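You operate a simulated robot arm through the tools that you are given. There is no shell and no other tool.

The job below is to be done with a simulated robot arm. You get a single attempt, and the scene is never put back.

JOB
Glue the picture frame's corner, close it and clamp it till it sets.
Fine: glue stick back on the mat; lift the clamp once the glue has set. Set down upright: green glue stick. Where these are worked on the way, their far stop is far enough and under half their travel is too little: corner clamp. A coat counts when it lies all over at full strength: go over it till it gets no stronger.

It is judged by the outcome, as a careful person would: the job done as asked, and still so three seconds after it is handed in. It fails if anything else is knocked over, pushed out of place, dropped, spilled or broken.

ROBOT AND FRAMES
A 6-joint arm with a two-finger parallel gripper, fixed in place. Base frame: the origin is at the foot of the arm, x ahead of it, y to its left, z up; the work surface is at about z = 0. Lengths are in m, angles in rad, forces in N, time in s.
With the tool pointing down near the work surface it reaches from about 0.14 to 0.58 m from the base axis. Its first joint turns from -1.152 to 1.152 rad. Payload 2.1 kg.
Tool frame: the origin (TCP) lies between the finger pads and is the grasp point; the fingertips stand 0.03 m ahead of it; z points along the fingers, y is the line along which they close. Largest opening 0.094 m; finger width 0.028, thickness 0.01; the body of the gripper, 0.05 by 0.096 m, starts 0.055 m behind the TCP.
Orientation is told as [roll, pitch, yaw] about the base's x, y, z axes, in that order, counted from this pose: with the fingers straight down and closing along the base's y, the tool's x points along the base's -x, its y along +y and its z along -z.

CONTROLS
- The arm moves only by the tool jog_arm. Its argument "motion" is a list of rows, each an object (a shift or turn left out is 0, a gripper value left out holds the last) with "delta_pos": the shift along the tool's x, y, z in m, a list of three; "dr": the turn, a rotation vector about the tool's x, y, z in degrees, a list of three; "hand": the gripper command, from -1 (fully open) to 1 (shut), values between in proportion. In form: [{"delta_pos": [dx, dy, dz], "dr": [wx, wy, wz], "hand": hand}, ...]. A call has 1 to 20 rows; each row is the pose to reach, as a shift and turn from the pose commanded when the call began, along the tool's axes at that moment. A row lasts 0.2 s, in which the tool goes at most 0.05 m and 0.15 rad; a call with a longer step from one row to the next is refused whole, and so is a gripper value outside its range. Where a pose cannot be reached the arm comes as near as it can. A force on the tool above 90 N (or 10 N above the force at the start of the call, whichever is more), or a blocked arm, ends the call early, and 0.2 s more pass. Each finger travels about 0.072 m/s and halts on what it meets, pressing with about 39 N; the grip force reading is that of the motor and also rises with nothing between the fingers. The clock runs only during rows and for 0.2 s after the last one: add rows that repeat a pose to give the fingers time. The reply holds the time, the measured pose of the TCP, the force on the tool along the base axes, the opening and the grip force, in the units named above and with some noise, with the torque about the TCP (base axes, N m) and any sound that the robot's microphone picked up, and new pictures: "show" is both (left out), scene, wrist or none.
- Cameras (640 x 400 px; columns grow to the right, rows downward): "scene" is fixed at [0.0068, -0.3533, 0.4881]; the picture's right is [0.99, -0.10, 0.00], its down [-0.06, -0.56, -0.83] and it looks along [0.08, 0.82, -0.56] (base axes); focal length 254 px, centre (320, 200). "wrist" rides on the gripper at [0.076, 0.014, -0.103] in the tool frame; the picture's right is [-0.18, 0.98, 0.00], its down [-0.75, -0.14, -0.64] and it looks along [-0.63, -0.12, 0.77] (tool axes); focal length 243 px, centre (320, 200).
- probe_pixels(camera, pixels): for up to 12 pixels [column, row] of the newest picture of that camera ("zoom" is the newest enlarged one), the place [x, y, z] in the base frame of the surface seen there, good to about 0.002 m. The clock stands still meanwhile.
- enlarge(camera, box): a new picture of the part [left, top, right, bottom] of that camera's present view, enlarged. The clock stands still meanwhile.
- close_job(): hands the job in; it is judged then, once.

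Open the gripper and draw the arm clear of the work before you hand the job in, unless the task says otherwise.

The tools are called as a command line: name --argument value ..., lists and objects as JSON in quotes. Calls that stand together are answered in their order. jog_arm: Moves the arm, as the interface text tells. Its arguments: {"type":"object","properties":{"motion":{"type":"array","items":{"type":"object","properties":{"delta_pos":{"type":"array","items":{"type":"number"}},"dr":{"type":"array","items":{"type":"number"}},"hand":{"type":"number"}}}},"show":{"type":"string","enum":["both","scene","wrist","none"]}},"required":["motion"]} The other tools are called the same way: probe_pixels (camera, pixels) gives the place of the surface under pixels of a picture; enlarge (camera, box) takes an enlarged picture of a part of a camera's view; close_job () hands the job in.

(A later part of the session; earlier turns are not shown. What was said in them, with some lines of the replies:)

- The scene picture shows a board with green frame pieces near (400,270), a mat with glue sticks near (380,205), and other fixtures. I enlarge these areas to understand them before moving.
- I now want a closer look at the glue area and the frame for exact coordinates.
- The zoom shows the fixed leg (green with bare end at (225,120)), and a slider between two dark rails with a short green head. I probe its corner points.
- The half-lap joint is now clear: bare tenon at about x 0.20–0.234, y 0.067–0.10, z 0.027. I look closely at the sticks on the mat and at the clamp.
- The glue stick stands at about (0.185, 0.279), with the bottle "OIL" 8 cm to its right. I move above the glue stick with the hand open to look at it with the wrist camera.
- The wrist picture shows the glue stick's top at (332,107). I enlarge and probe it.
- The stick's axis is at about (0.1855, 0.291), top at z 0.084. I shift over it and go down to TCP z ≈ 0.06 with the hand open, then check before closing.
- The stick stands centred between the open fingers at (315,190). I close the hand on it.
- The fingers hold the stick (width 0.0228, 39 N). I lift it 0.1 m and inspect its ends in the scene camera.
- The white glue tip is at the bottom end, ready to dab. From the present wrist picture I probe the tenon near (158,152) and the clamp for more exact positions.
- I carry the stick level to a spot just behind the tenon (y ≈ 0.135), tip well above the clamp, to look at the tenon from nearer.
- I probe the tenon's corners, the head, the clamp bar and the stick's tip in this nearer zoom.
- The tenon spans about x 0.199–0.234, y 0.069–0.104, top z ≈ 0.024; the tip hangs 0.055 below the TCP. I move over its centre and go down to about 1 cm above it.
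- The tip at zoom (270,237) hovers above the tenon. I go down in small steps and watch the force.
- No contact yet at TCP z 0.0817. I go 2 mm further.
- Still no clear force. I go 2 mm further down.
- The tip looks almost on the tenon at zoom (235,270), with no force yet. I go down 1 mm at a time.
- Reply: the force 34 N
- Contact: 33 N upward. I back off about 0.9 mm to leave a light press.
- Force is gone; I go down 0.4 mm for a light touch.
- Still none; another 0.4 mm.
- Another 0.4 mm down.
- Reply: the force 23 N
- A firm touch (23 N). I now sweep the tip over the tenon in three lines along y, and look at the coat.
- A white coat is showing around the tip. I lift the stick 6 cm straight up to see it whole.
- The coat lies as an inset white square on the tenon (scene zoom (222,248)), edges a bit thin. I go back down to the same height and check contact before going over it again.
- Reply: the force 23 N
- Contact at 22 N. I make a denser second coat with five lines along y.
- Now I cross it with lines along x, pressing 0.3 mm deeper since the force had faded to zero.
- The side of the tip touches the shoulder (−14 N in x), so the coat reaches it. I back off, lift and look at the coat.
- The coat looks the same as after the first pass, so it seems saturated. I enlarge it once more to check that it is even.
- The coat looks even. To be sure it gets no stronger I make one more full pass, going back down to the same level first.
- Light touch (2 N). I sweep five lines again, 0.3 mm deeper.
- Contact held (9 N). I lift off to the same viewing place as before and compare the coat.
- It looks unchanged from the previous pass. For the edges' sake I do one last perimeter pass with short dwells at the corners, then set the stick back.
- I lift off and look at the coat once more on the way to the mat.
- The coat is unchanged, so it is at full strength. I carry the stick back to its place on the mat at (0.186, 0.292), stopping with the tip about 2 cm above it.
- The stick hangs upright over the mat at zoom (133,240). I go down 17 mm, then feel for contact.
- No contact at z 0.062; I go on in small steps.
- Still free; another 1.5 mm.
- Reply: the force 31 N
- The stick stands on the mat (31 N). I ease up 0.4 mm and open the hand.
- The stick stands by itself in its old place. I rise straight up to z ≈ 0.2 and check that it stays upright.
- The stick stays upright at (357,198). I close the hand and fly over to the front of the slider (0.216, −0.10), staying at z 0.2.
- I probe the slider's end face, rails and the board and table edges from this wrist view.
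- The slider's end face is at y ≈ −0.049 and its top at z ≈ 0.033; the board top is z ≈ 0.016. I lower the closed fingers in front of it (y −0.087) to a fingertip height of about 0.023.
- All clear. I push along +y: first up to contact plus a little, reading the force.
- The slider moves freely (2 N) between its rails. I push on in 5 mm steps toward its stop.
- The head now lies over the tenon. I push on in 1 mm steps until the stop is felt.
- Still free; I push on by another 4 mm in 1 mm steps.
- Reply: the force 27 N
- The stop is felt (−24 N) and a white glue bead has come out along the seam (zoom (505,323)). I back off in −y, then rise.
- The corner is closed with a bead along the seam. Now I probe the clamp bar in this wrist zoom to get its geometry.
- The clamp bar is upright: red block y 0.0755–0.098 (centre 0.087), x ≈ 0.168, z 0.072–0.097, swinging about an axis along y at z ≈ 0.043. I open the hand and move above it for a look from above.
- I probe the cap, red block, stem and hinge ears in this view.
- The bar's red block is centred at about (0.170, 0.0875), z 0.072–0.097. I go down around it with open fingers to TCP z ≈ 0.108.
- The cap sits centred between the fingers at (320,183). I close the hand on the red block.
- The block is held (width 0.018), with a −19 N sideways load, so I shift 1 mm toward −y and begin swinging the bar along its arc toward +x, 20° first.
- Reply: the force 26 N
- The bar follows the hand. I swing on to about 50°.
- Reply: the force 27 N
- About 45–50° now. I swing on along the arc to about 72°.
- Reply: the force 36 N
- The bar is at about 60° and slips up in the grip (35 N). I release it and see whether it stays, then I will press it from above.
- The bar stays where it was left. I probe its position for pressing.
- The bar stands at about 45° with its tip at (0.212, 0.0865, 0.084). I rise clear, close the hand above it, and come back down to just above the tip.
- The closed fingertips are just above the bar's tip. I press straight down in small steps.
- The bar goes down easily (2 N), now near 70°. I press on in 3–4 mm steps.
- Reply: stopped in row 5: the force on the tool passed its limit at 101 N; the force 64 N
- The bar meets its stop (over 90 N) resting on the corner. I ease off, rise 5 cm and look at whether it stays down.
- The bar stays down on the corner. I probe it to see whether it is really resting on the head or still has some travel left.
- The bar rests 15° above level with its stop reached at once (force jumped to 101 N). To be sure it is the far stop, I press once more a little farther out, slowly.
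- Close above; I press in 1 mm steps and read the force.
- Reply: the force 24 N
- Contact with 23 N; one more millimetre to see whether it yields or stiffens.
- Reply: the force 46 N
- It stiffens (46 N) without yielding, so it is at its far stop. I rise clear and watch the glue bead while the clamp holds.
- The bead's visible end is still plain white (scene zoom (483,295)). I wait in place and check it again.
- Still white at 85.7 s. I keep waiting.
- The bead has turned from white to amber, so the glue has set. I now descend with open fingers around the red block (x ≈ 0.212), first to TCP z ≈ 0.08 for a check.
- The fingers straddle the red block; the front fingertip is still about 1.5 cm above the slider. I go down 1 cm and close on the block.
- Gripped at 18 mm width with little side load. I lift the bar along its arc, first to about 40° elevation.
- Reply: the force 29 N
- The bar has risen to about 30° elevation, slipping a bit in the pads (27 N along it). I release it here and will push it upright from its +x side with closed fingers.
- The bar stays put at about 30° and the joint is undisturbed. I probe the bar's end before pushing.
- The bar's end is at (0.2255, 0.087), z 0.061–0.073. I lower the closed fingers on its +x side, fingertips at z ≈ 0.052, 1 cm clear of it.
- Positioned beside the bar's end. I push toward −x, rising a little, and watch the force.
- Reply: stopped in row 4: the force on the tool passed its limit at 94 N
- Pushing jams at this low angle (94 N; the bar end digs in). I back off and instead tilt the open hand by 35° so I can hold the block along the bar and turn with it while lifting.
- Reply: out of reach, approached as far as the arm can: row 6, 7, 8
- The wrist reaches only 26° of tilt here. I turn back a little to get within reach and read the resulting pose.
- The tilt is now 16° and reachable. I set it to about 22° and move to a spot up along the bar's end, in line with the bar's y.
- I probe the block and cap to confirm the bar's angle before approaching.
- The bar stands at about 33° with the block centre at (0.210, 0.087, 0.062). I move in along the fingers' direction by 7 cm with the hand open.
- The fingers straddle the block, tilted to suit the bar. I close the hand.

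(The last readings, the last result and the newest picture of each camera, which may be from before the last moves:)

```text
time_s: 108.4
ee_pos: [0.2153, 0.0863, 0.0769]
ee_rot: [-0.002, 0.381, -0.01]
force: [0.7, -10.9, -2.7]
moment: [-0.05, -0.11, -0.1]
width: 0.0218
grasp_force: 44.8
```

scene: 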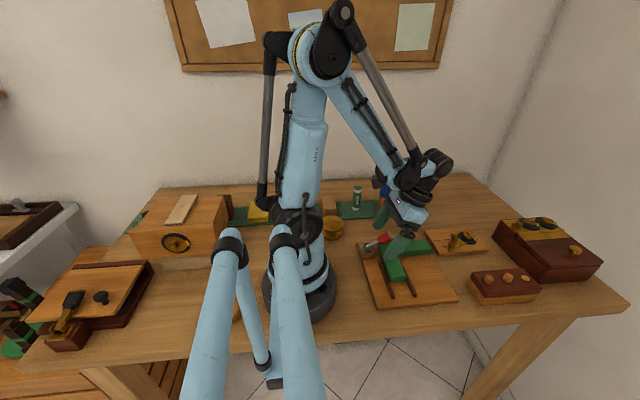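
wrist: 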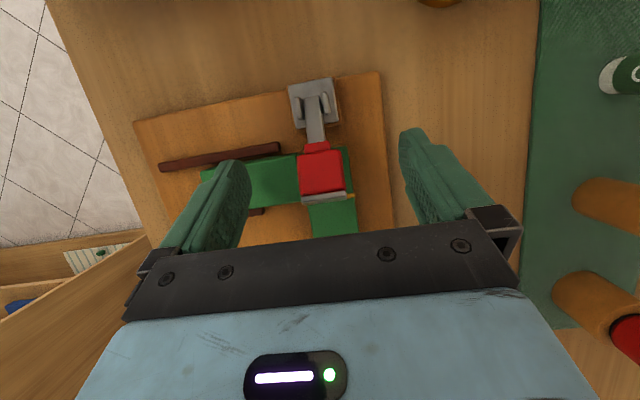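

The block is well held (22 mm). I turn the hand about the hinge, raising the bar by 15° first.

jog_arm --motion '[{"delta_pos": [0.00337, 0, -0.00183], "dr": [0, -3.75, 0]}, {"delta_pos": [0.00685, 0, -0.00339], "dr": [0, -7.5, 0]}, {"delta_pos": [0.01043, 0, -0.0048], "dr": [0, -11.25, 0]}, {"delta_pos": [0.01413, 0, -0.00597], "dr": [0, -15, 0]}, {"delta_pos": [0.01413, 0, -0.00597], "dr": [0, -15, 0]}]' --show "both"

enlarge --camera "scene" --box '[355, 205, 435, 265]'

```text
time_s: 109.6
ee_pos: [0.2033, 0.0867, 0.0875]
ee_rot: [-0.004, 0.123, -0.008]
force: [-16.3, -22.8, -22.8]
moment: [-0.02, 0.04, -0.31]
width: 0.0218
grasp_force: 45.1
```

scene: 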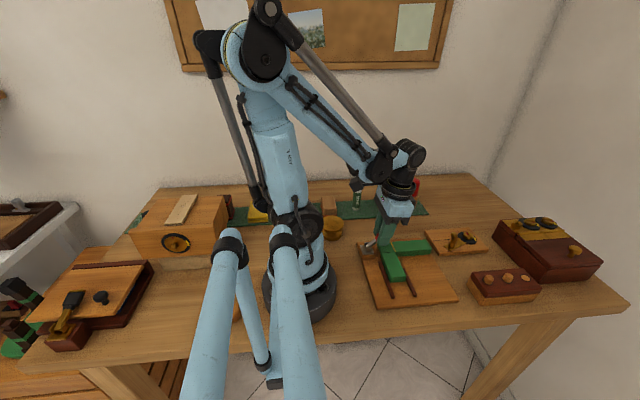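
wrist: 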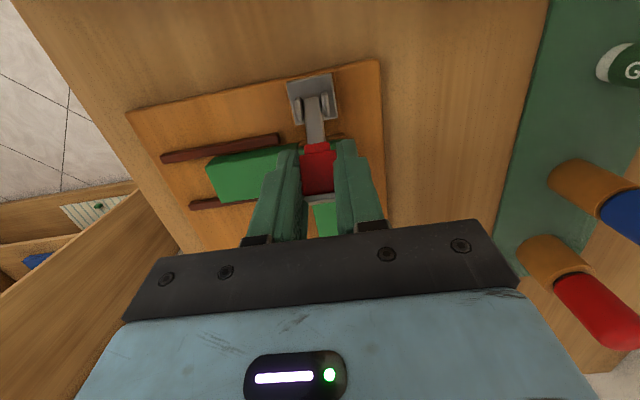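

```text
6.67 times, centred on (395, 235) of scene
```

zoom: 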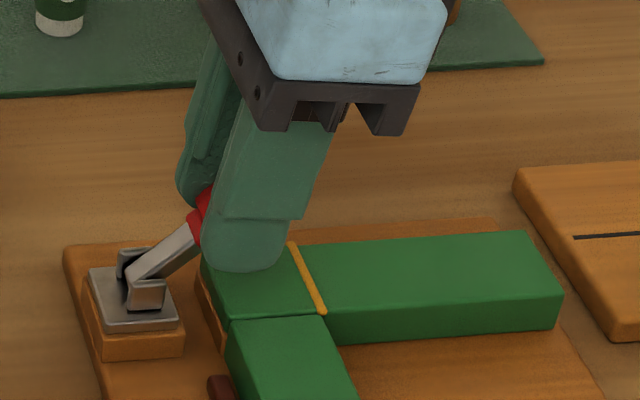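

The bar follows solidly, now near 48°. I trim the sideways load by 0.8 mm and turn another 15°.

jog_arm --motion '[{"delta_pos": [0.00378, -0.0006, -0.00126], "dr": [0, -3.75, 0]}, {"delta_pos": [0.00729, -0.0008, -0.00286], "dr": [0, -7.5, 0]}, {"delta_pos": [0.01083, -0.0008, -0.00425], "dr": [0, -11.25, 0]}, {"delta_pos": [0.01453, -0.0008, -0.00532], "dr": [0, -15, 0]}, {"delta_pos": [0.01453, -0.0008, -0.00532], "dr": [0, -15, 0]}]' --show "both"

enlarge --camera "scene" --box '[355, 205, 435, 265]'

```text
time_s: 110.8
ee_pos: [0.189, 0.0862, 0.094]
ee_rot: [-0.003, -0.139, -0.008]
force: [-11.2, -20.4, -17.7]
moment: [0.01, 0.31, -0.25]
width: 0.0213
grasp_force: 45.0
```

scene: 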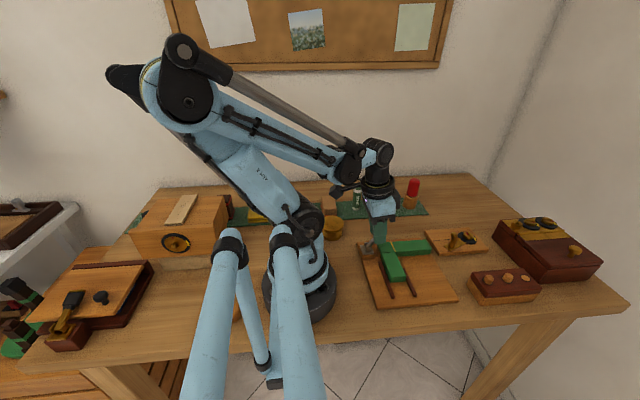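
wrist: 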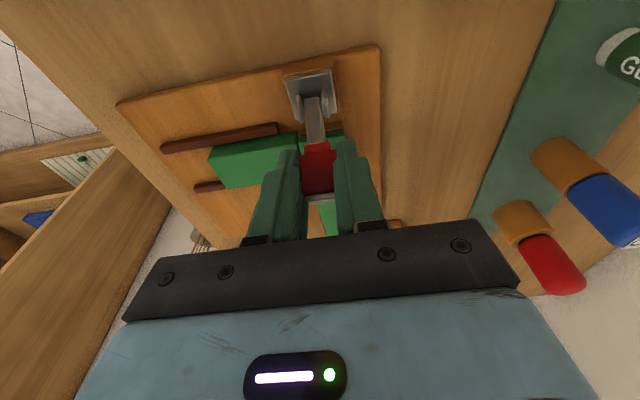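

```text
6.67 times, centred on (395, 235) of scene
```

zoom: 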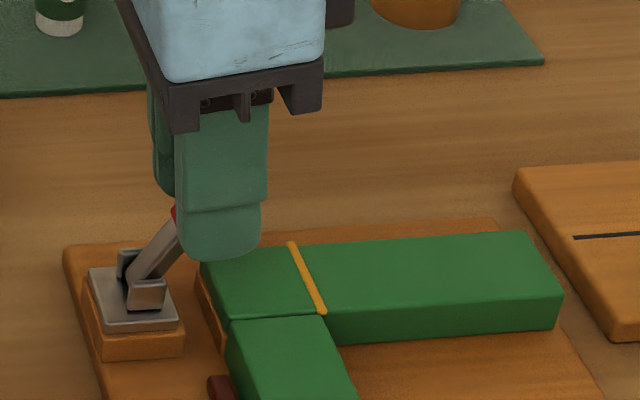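

The bar is at about 60°. I continue another 15° the same way.

jog_arm --motion '[{"delta_pos": [0.00338, -0.0006, -0.00179], "dr": [0, -3.75, 0]}, {"delta_pos": [0.0069, -0.0006, -0.00339], "dr": [0, -7.5, 0]}, {"delta_pos": [0.01043, -0.0006, -0.0048], "dr": [0, -11.25, 0]}, {"delta_pos": [0.01411, -0.0006, -0.00592], "dr": [0, -15, 0]}, {"delta_pos": [0.01411, -0.0006, -0.00592], "dr": [0, -15, 0]}]' --show "both"

enlarge --camera "scene" --box '[355, 205, 435, 265]'

```text
time_s: 112.0
ee_pos: [0.1804, 0.0876, 0.0982]
ee_rot: [-0.014, -0.4, -0.008]
force: [-12.5, -47.1, 29.1]
moment: [0.18, 0.95, -0.89]
width: 0.0188
grasp_force: 44.6
out of reach, approached as far as the arm can: row 4, 5
```

scene: 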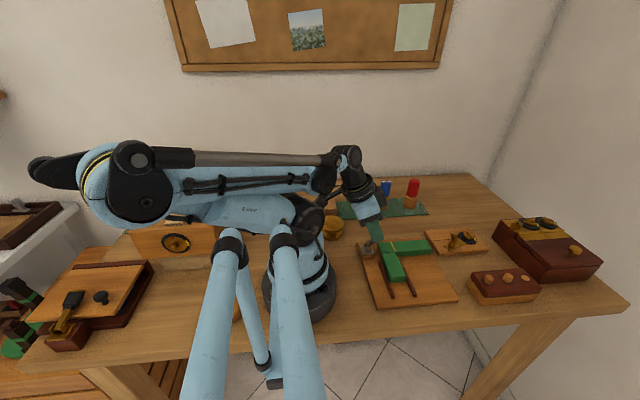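
wrist: 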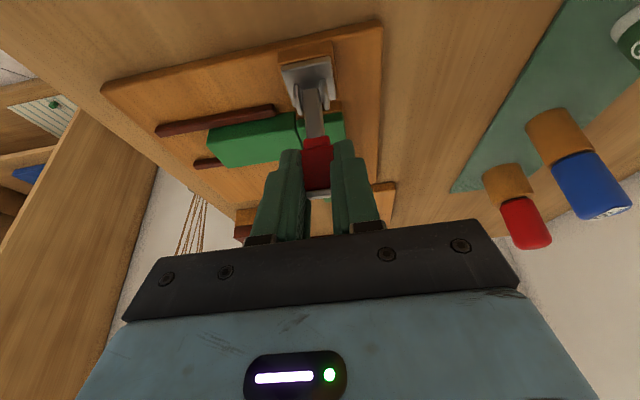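

```text
6.67 times, centred on (395, 235) of scene
```

zoom: 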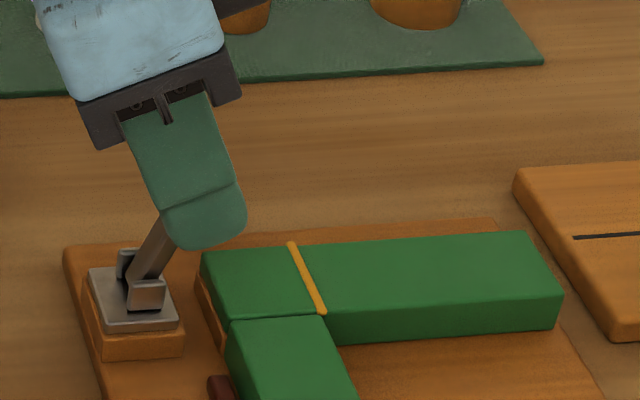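

The arm is at its folding limit, with the bar near 68° and a sideways load, so I release the bar here.

jog_arm --motion '[{"delta_pos": [0, 0, 0], "hand": -0.2}, {"delta_pos": [0, 0, 0], "hand": -1}, {"delta_pos": [0, 0, 0], "hand": -1}, {"delta_pos": [0, 0, 0], "hand": -1}]' --show "both"

enlarge --camera "scene" --box '[355, 205, 435, 265]'

```text
time_s: 113.0
ee_pos: [0.1801, 0.0902, 0.098]
ee_rot: [-0.001, -0.403, -0.005]
force: [-0.2, -0.3, -0.2]
moment: [-0.04, -0.03, 0.0]
width: 0.0941
grasp_force: 0.1
```

scene: 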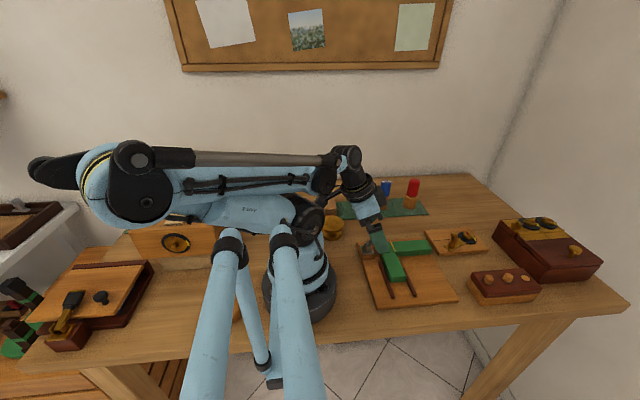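
wrist: 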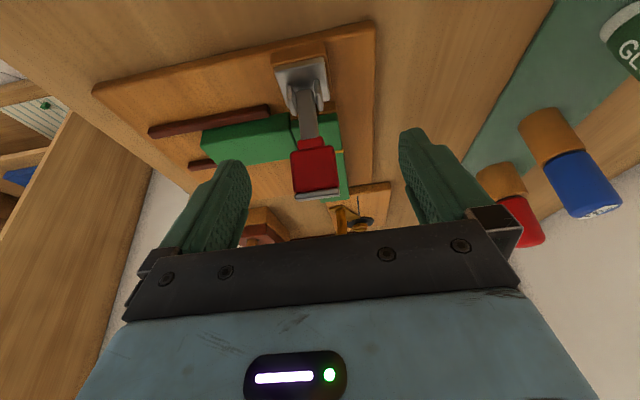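

```text
6.67 times, centred on (395, 235) of scene
```

zoom: 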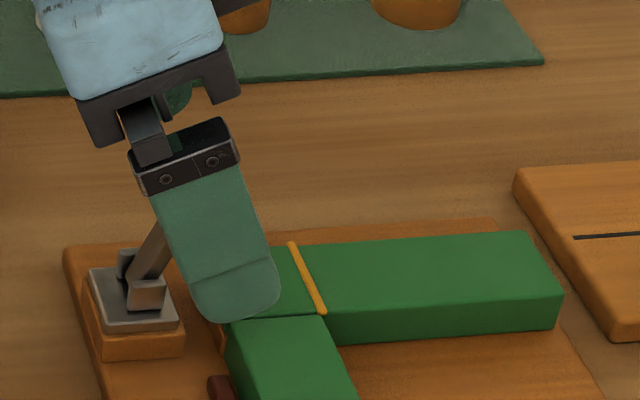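

The bar stays at about 63°. I rise straight up, turning the hand back to vertical and moving a bit to +x.

jog_arm --motion '[{"delta_pos": [-0.0078, 0, -0.0184]}, {"delta_pos": [-0.0203, 0, -0.0348]}, {"delta_pos": [-0.0373, 0, -0.0493], "dr": [0, 7.7, 0]}, {"delta_pos": [-0.0465, 0, -0.0454], "dr": [0, 15.4, 0]}, {"delta_pos": [-0.0557, 0, -0.0415], "dr": [0, 23.1, 0]}, {"delta_pos": [-0.0557, 0, -0.0415], "dr": [0, 23.1, 0]}]' --show "both"

enlarge --camera "scene" --box '[355, 205, 435, 265]'

```text
time_s: 114.4
ee_pos: [0.2159, 0.09, 0.1585]
ee_rot: [0.001, 0.0, -0.006]
force: [-0.1, -0.5, 0.1]
moment: [0.0, 0.0, -0.03]
width: 0.094
grasp_force: 0.1
out of reach, approached as far as the arm can: row 1, 2
```

scene: 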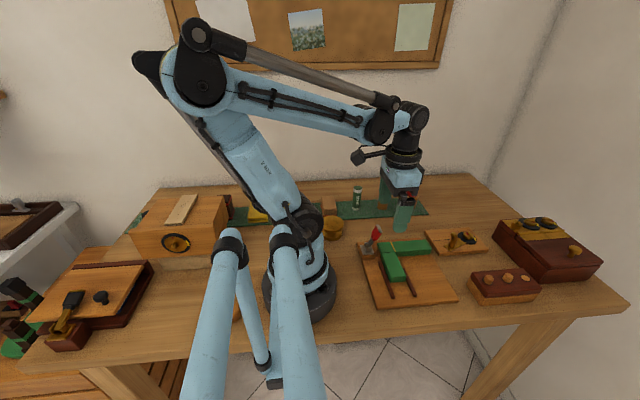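
wrist: 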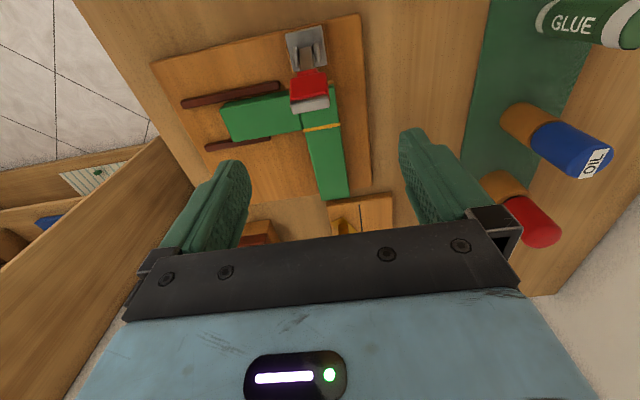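

```text
6.67 times, centred on (395, 235) of scene
```

zoom: 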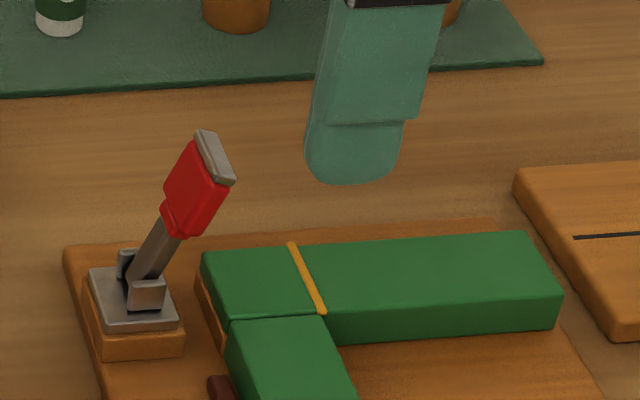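

The bar stands at about 65° now. I close the hand and lower it on the bar's +x side (x ≈ 0.228, fingertips z ≈ 0.075).

jog_arm --motion '[{"delta_pos": [-0.012, -0.0015, 0], "hand": 1}, {"delta_pos": [-0.012, -0.003, 0], "hand": 1}, {"delta_pos": [-0.012, -0.003, 0], "hand": 1}, {"delta_pos": [-0.012, -0.003, 0], "hand": 1}, {"delta_pos": [-0.012, -0.003, 0.025], "hand": 1}, {"delta_pos": [-0.012, -0.003, 0.05], "hand": 1}, {"delta_pos": [-0.012, -0.003, 0.053], "hand": 1}]' --show "scene"

enlarge --camera "scene" --box '[355, 205, 435, 265]'

```text
time_s: 116.0
ee_pos: [0.2274, 0.0867, 0.1038]
ee_rot: [0.0, -0.003, -0.006]
force: [0.4, -0.5, 0.3]
moment: [-0.01, -0.01, 0.0]
width: 0.0001
grasp_force: 32.8
```

scene: 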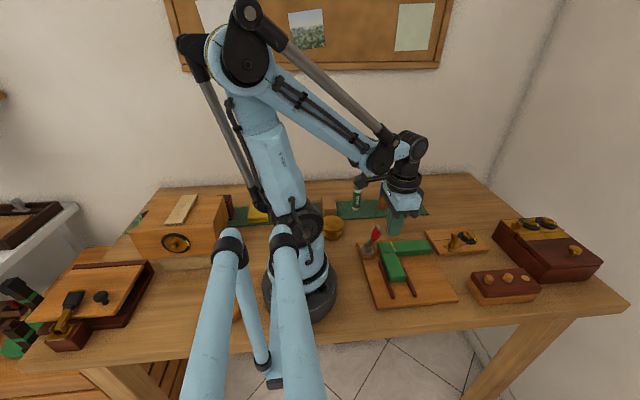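

```text
6.67 times, centred on (395, 235) of scene
```

zoom: 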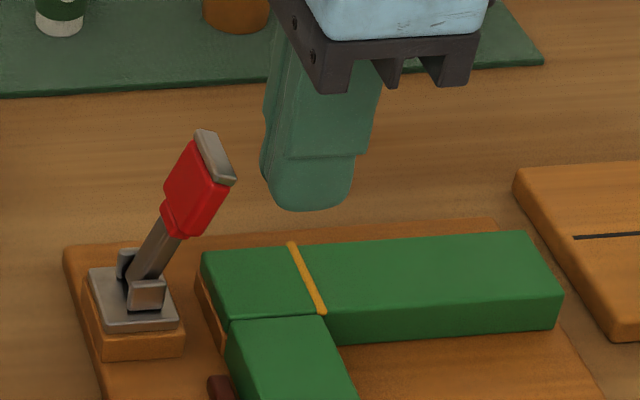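

The fingers stand beside the bar with about 1 cm gap. I push toward −x in small steps, reading the force.

jog_arm --motion '[{"delta_pos": [0.006, 0, 0]}, {"delta_pos": [0.012, 0, 0]}, {"delta_pos": [0.016, 0, 0]}, {"delta_pos": [0.02, 0, 0]}, {"delta_pos": [0.024, 0, 0]}]' --show "scene"

enlarge --camera "scene" --box '[355, 205, 435, 265]'

```text
time_s: 117.2
ee_pos: [0.203, 0.0861, 0.1039]
ee_rot: [-0.002, -0.001, -0.007]
force: [0.0, -1.3, 1.5]
moment: [-0.04, 0.03, -0.01]
width: 0.0
grasp_force: 33.0
```

scene: 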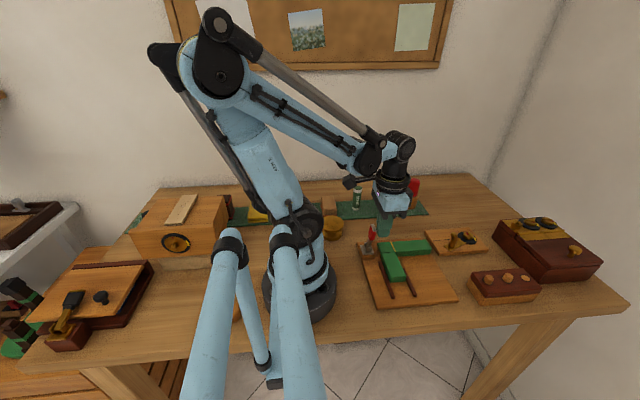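

```text
6.67 times, centred on (395, 235) of scene
```

zoom: 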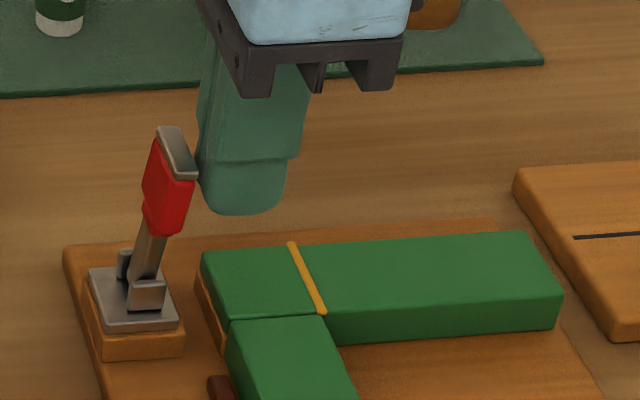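

The bar turns easily (about 78° now). I push on until upright or the stop is felt.

jog_arm --motion '[{"delta_pos": [0.003, 0, 0]}, {"delta_pos": [0.006, 0, 0]}, {"delta_pos": [0.009, 0, 0]}, {"delta_pos": [0.012, 0, 0]}]' --show "scene"

enlarge --camera "scene" --box '[355, 205, 435, 265]'

```text
time_s: 118.2
ee_pos: [0.1943, 0.087, 0.105]
ee_rot: [-0.001, -0.015, -0.009]
force: [44.0, -8.6, 6.2]
moment: [0.18, -0.55, 0.12]
width: 0.0
grasp_force: 32.8
```

scene: 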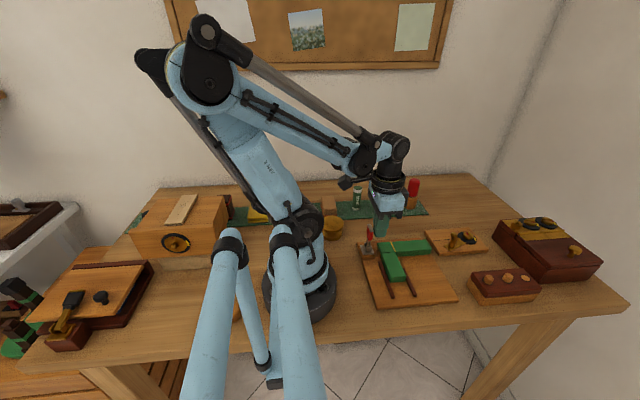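

```text
6.67 times, centred on (395, 235) of scene
```

zoom: 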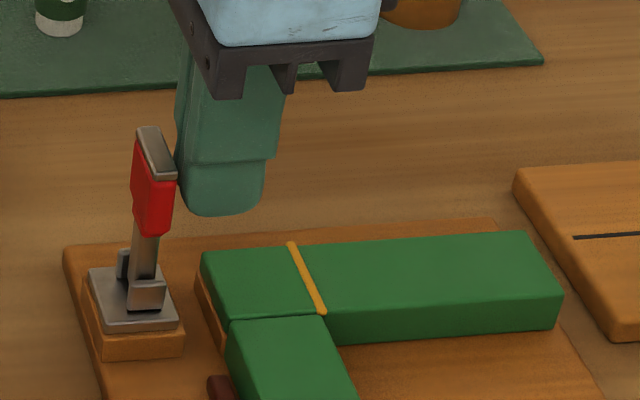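

The bar is upright at its open stop (44 N). I back away to +x, rise, and open the hand.

jog_arm --motion '[{"delta_pos": [-0.01, 0, 0]}, {"delta_pos": [-0.03, 0, -0.01]}, {"delta_pos": [-0.05, 0, -0.04]}, {"delta_pos": [-0.075, -0.01, -0.08]}, {"delta_pos": [-0.1, -0.02, -0.12], "hand": -1}, {"delta_pos": [-0.12, -0.03, -0.16], "hand": -1}, {"delta_pos": [-0.125, -0.04, -0.2], "hand": -1}, {"delta_pos": [-0.125, -0.045, -0.22], "hand": -1}, {"delta_pos": [-0.125, -0.045, -0.22], "hand": -1}]' --show "both"

enlarge --camera "scene" --box '[325, 170, 465, 310]'

enlarge --camera "scene" --box '[355, 220, 425, 270]'

```text
time_s: 120.2
ee_pos: [0.317, 0.0412, 0.3247]
ee_rot: [0.0, -0.002, -0.008]
force: [0.4, -0.2, -0.6]
moment: [0.01, 0.02, 0.03]
width: 0.0939
grasp_force: 0.0
```

scene: 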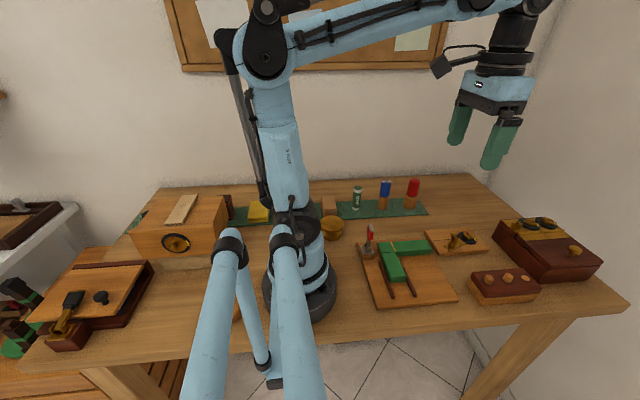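
wrist: 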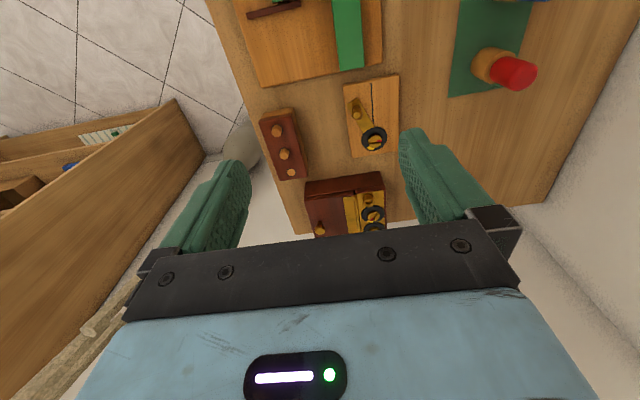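

```text
2.86 times, centred on (395, 240) of scene
```

zoom: 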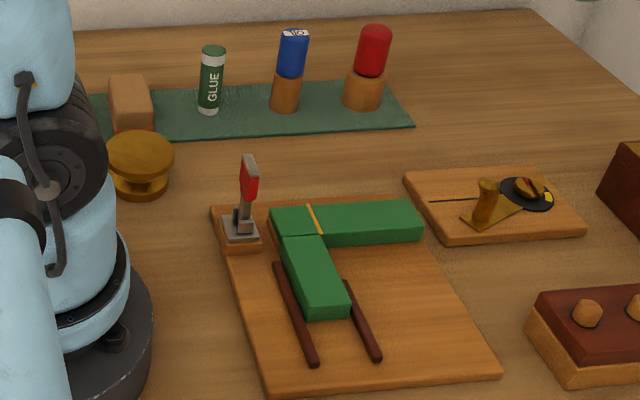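

```text
8.00 times, centred on (390, 245) of scene
```

zoom: 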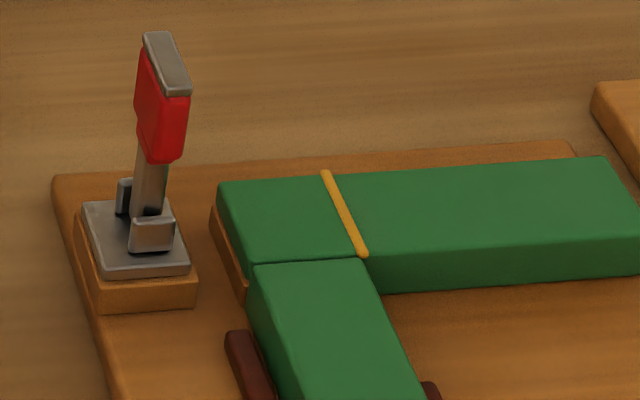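

The pictures show the corner closed with the bead amber (set), the clamp upright again, the glue stick standing on the mat at zoom (211,80), and everything else in its place. The hand is open and clear, so I hand the job in.

close_job

```text
The job is handed in.
```

The picture frame's corner is glued, closed and set, and the clamp is lifted back upright. I have handed the job in.

- **Glue:** I went over the bare joint until the coat showed no further change between passes.
- **Closing:** I pushed the sliding leg in until it met its stop, and a white glue bead came out along the seam.
- **Clamping:** I pressed the clamp down to its far stop. It held the corner for about 20 seconds, until the bead turned from white to amber, which I took to mean the glue had set.
- **Lifting the clamp:** It took several tries. One sideways push jammed and stopped the arm at 94 N. In the last pictures the joint and everything around it were undisturbed.
- **Glue stick:** It stands upright on the mat in its old place.

The hand is open and drawn clear of the work.
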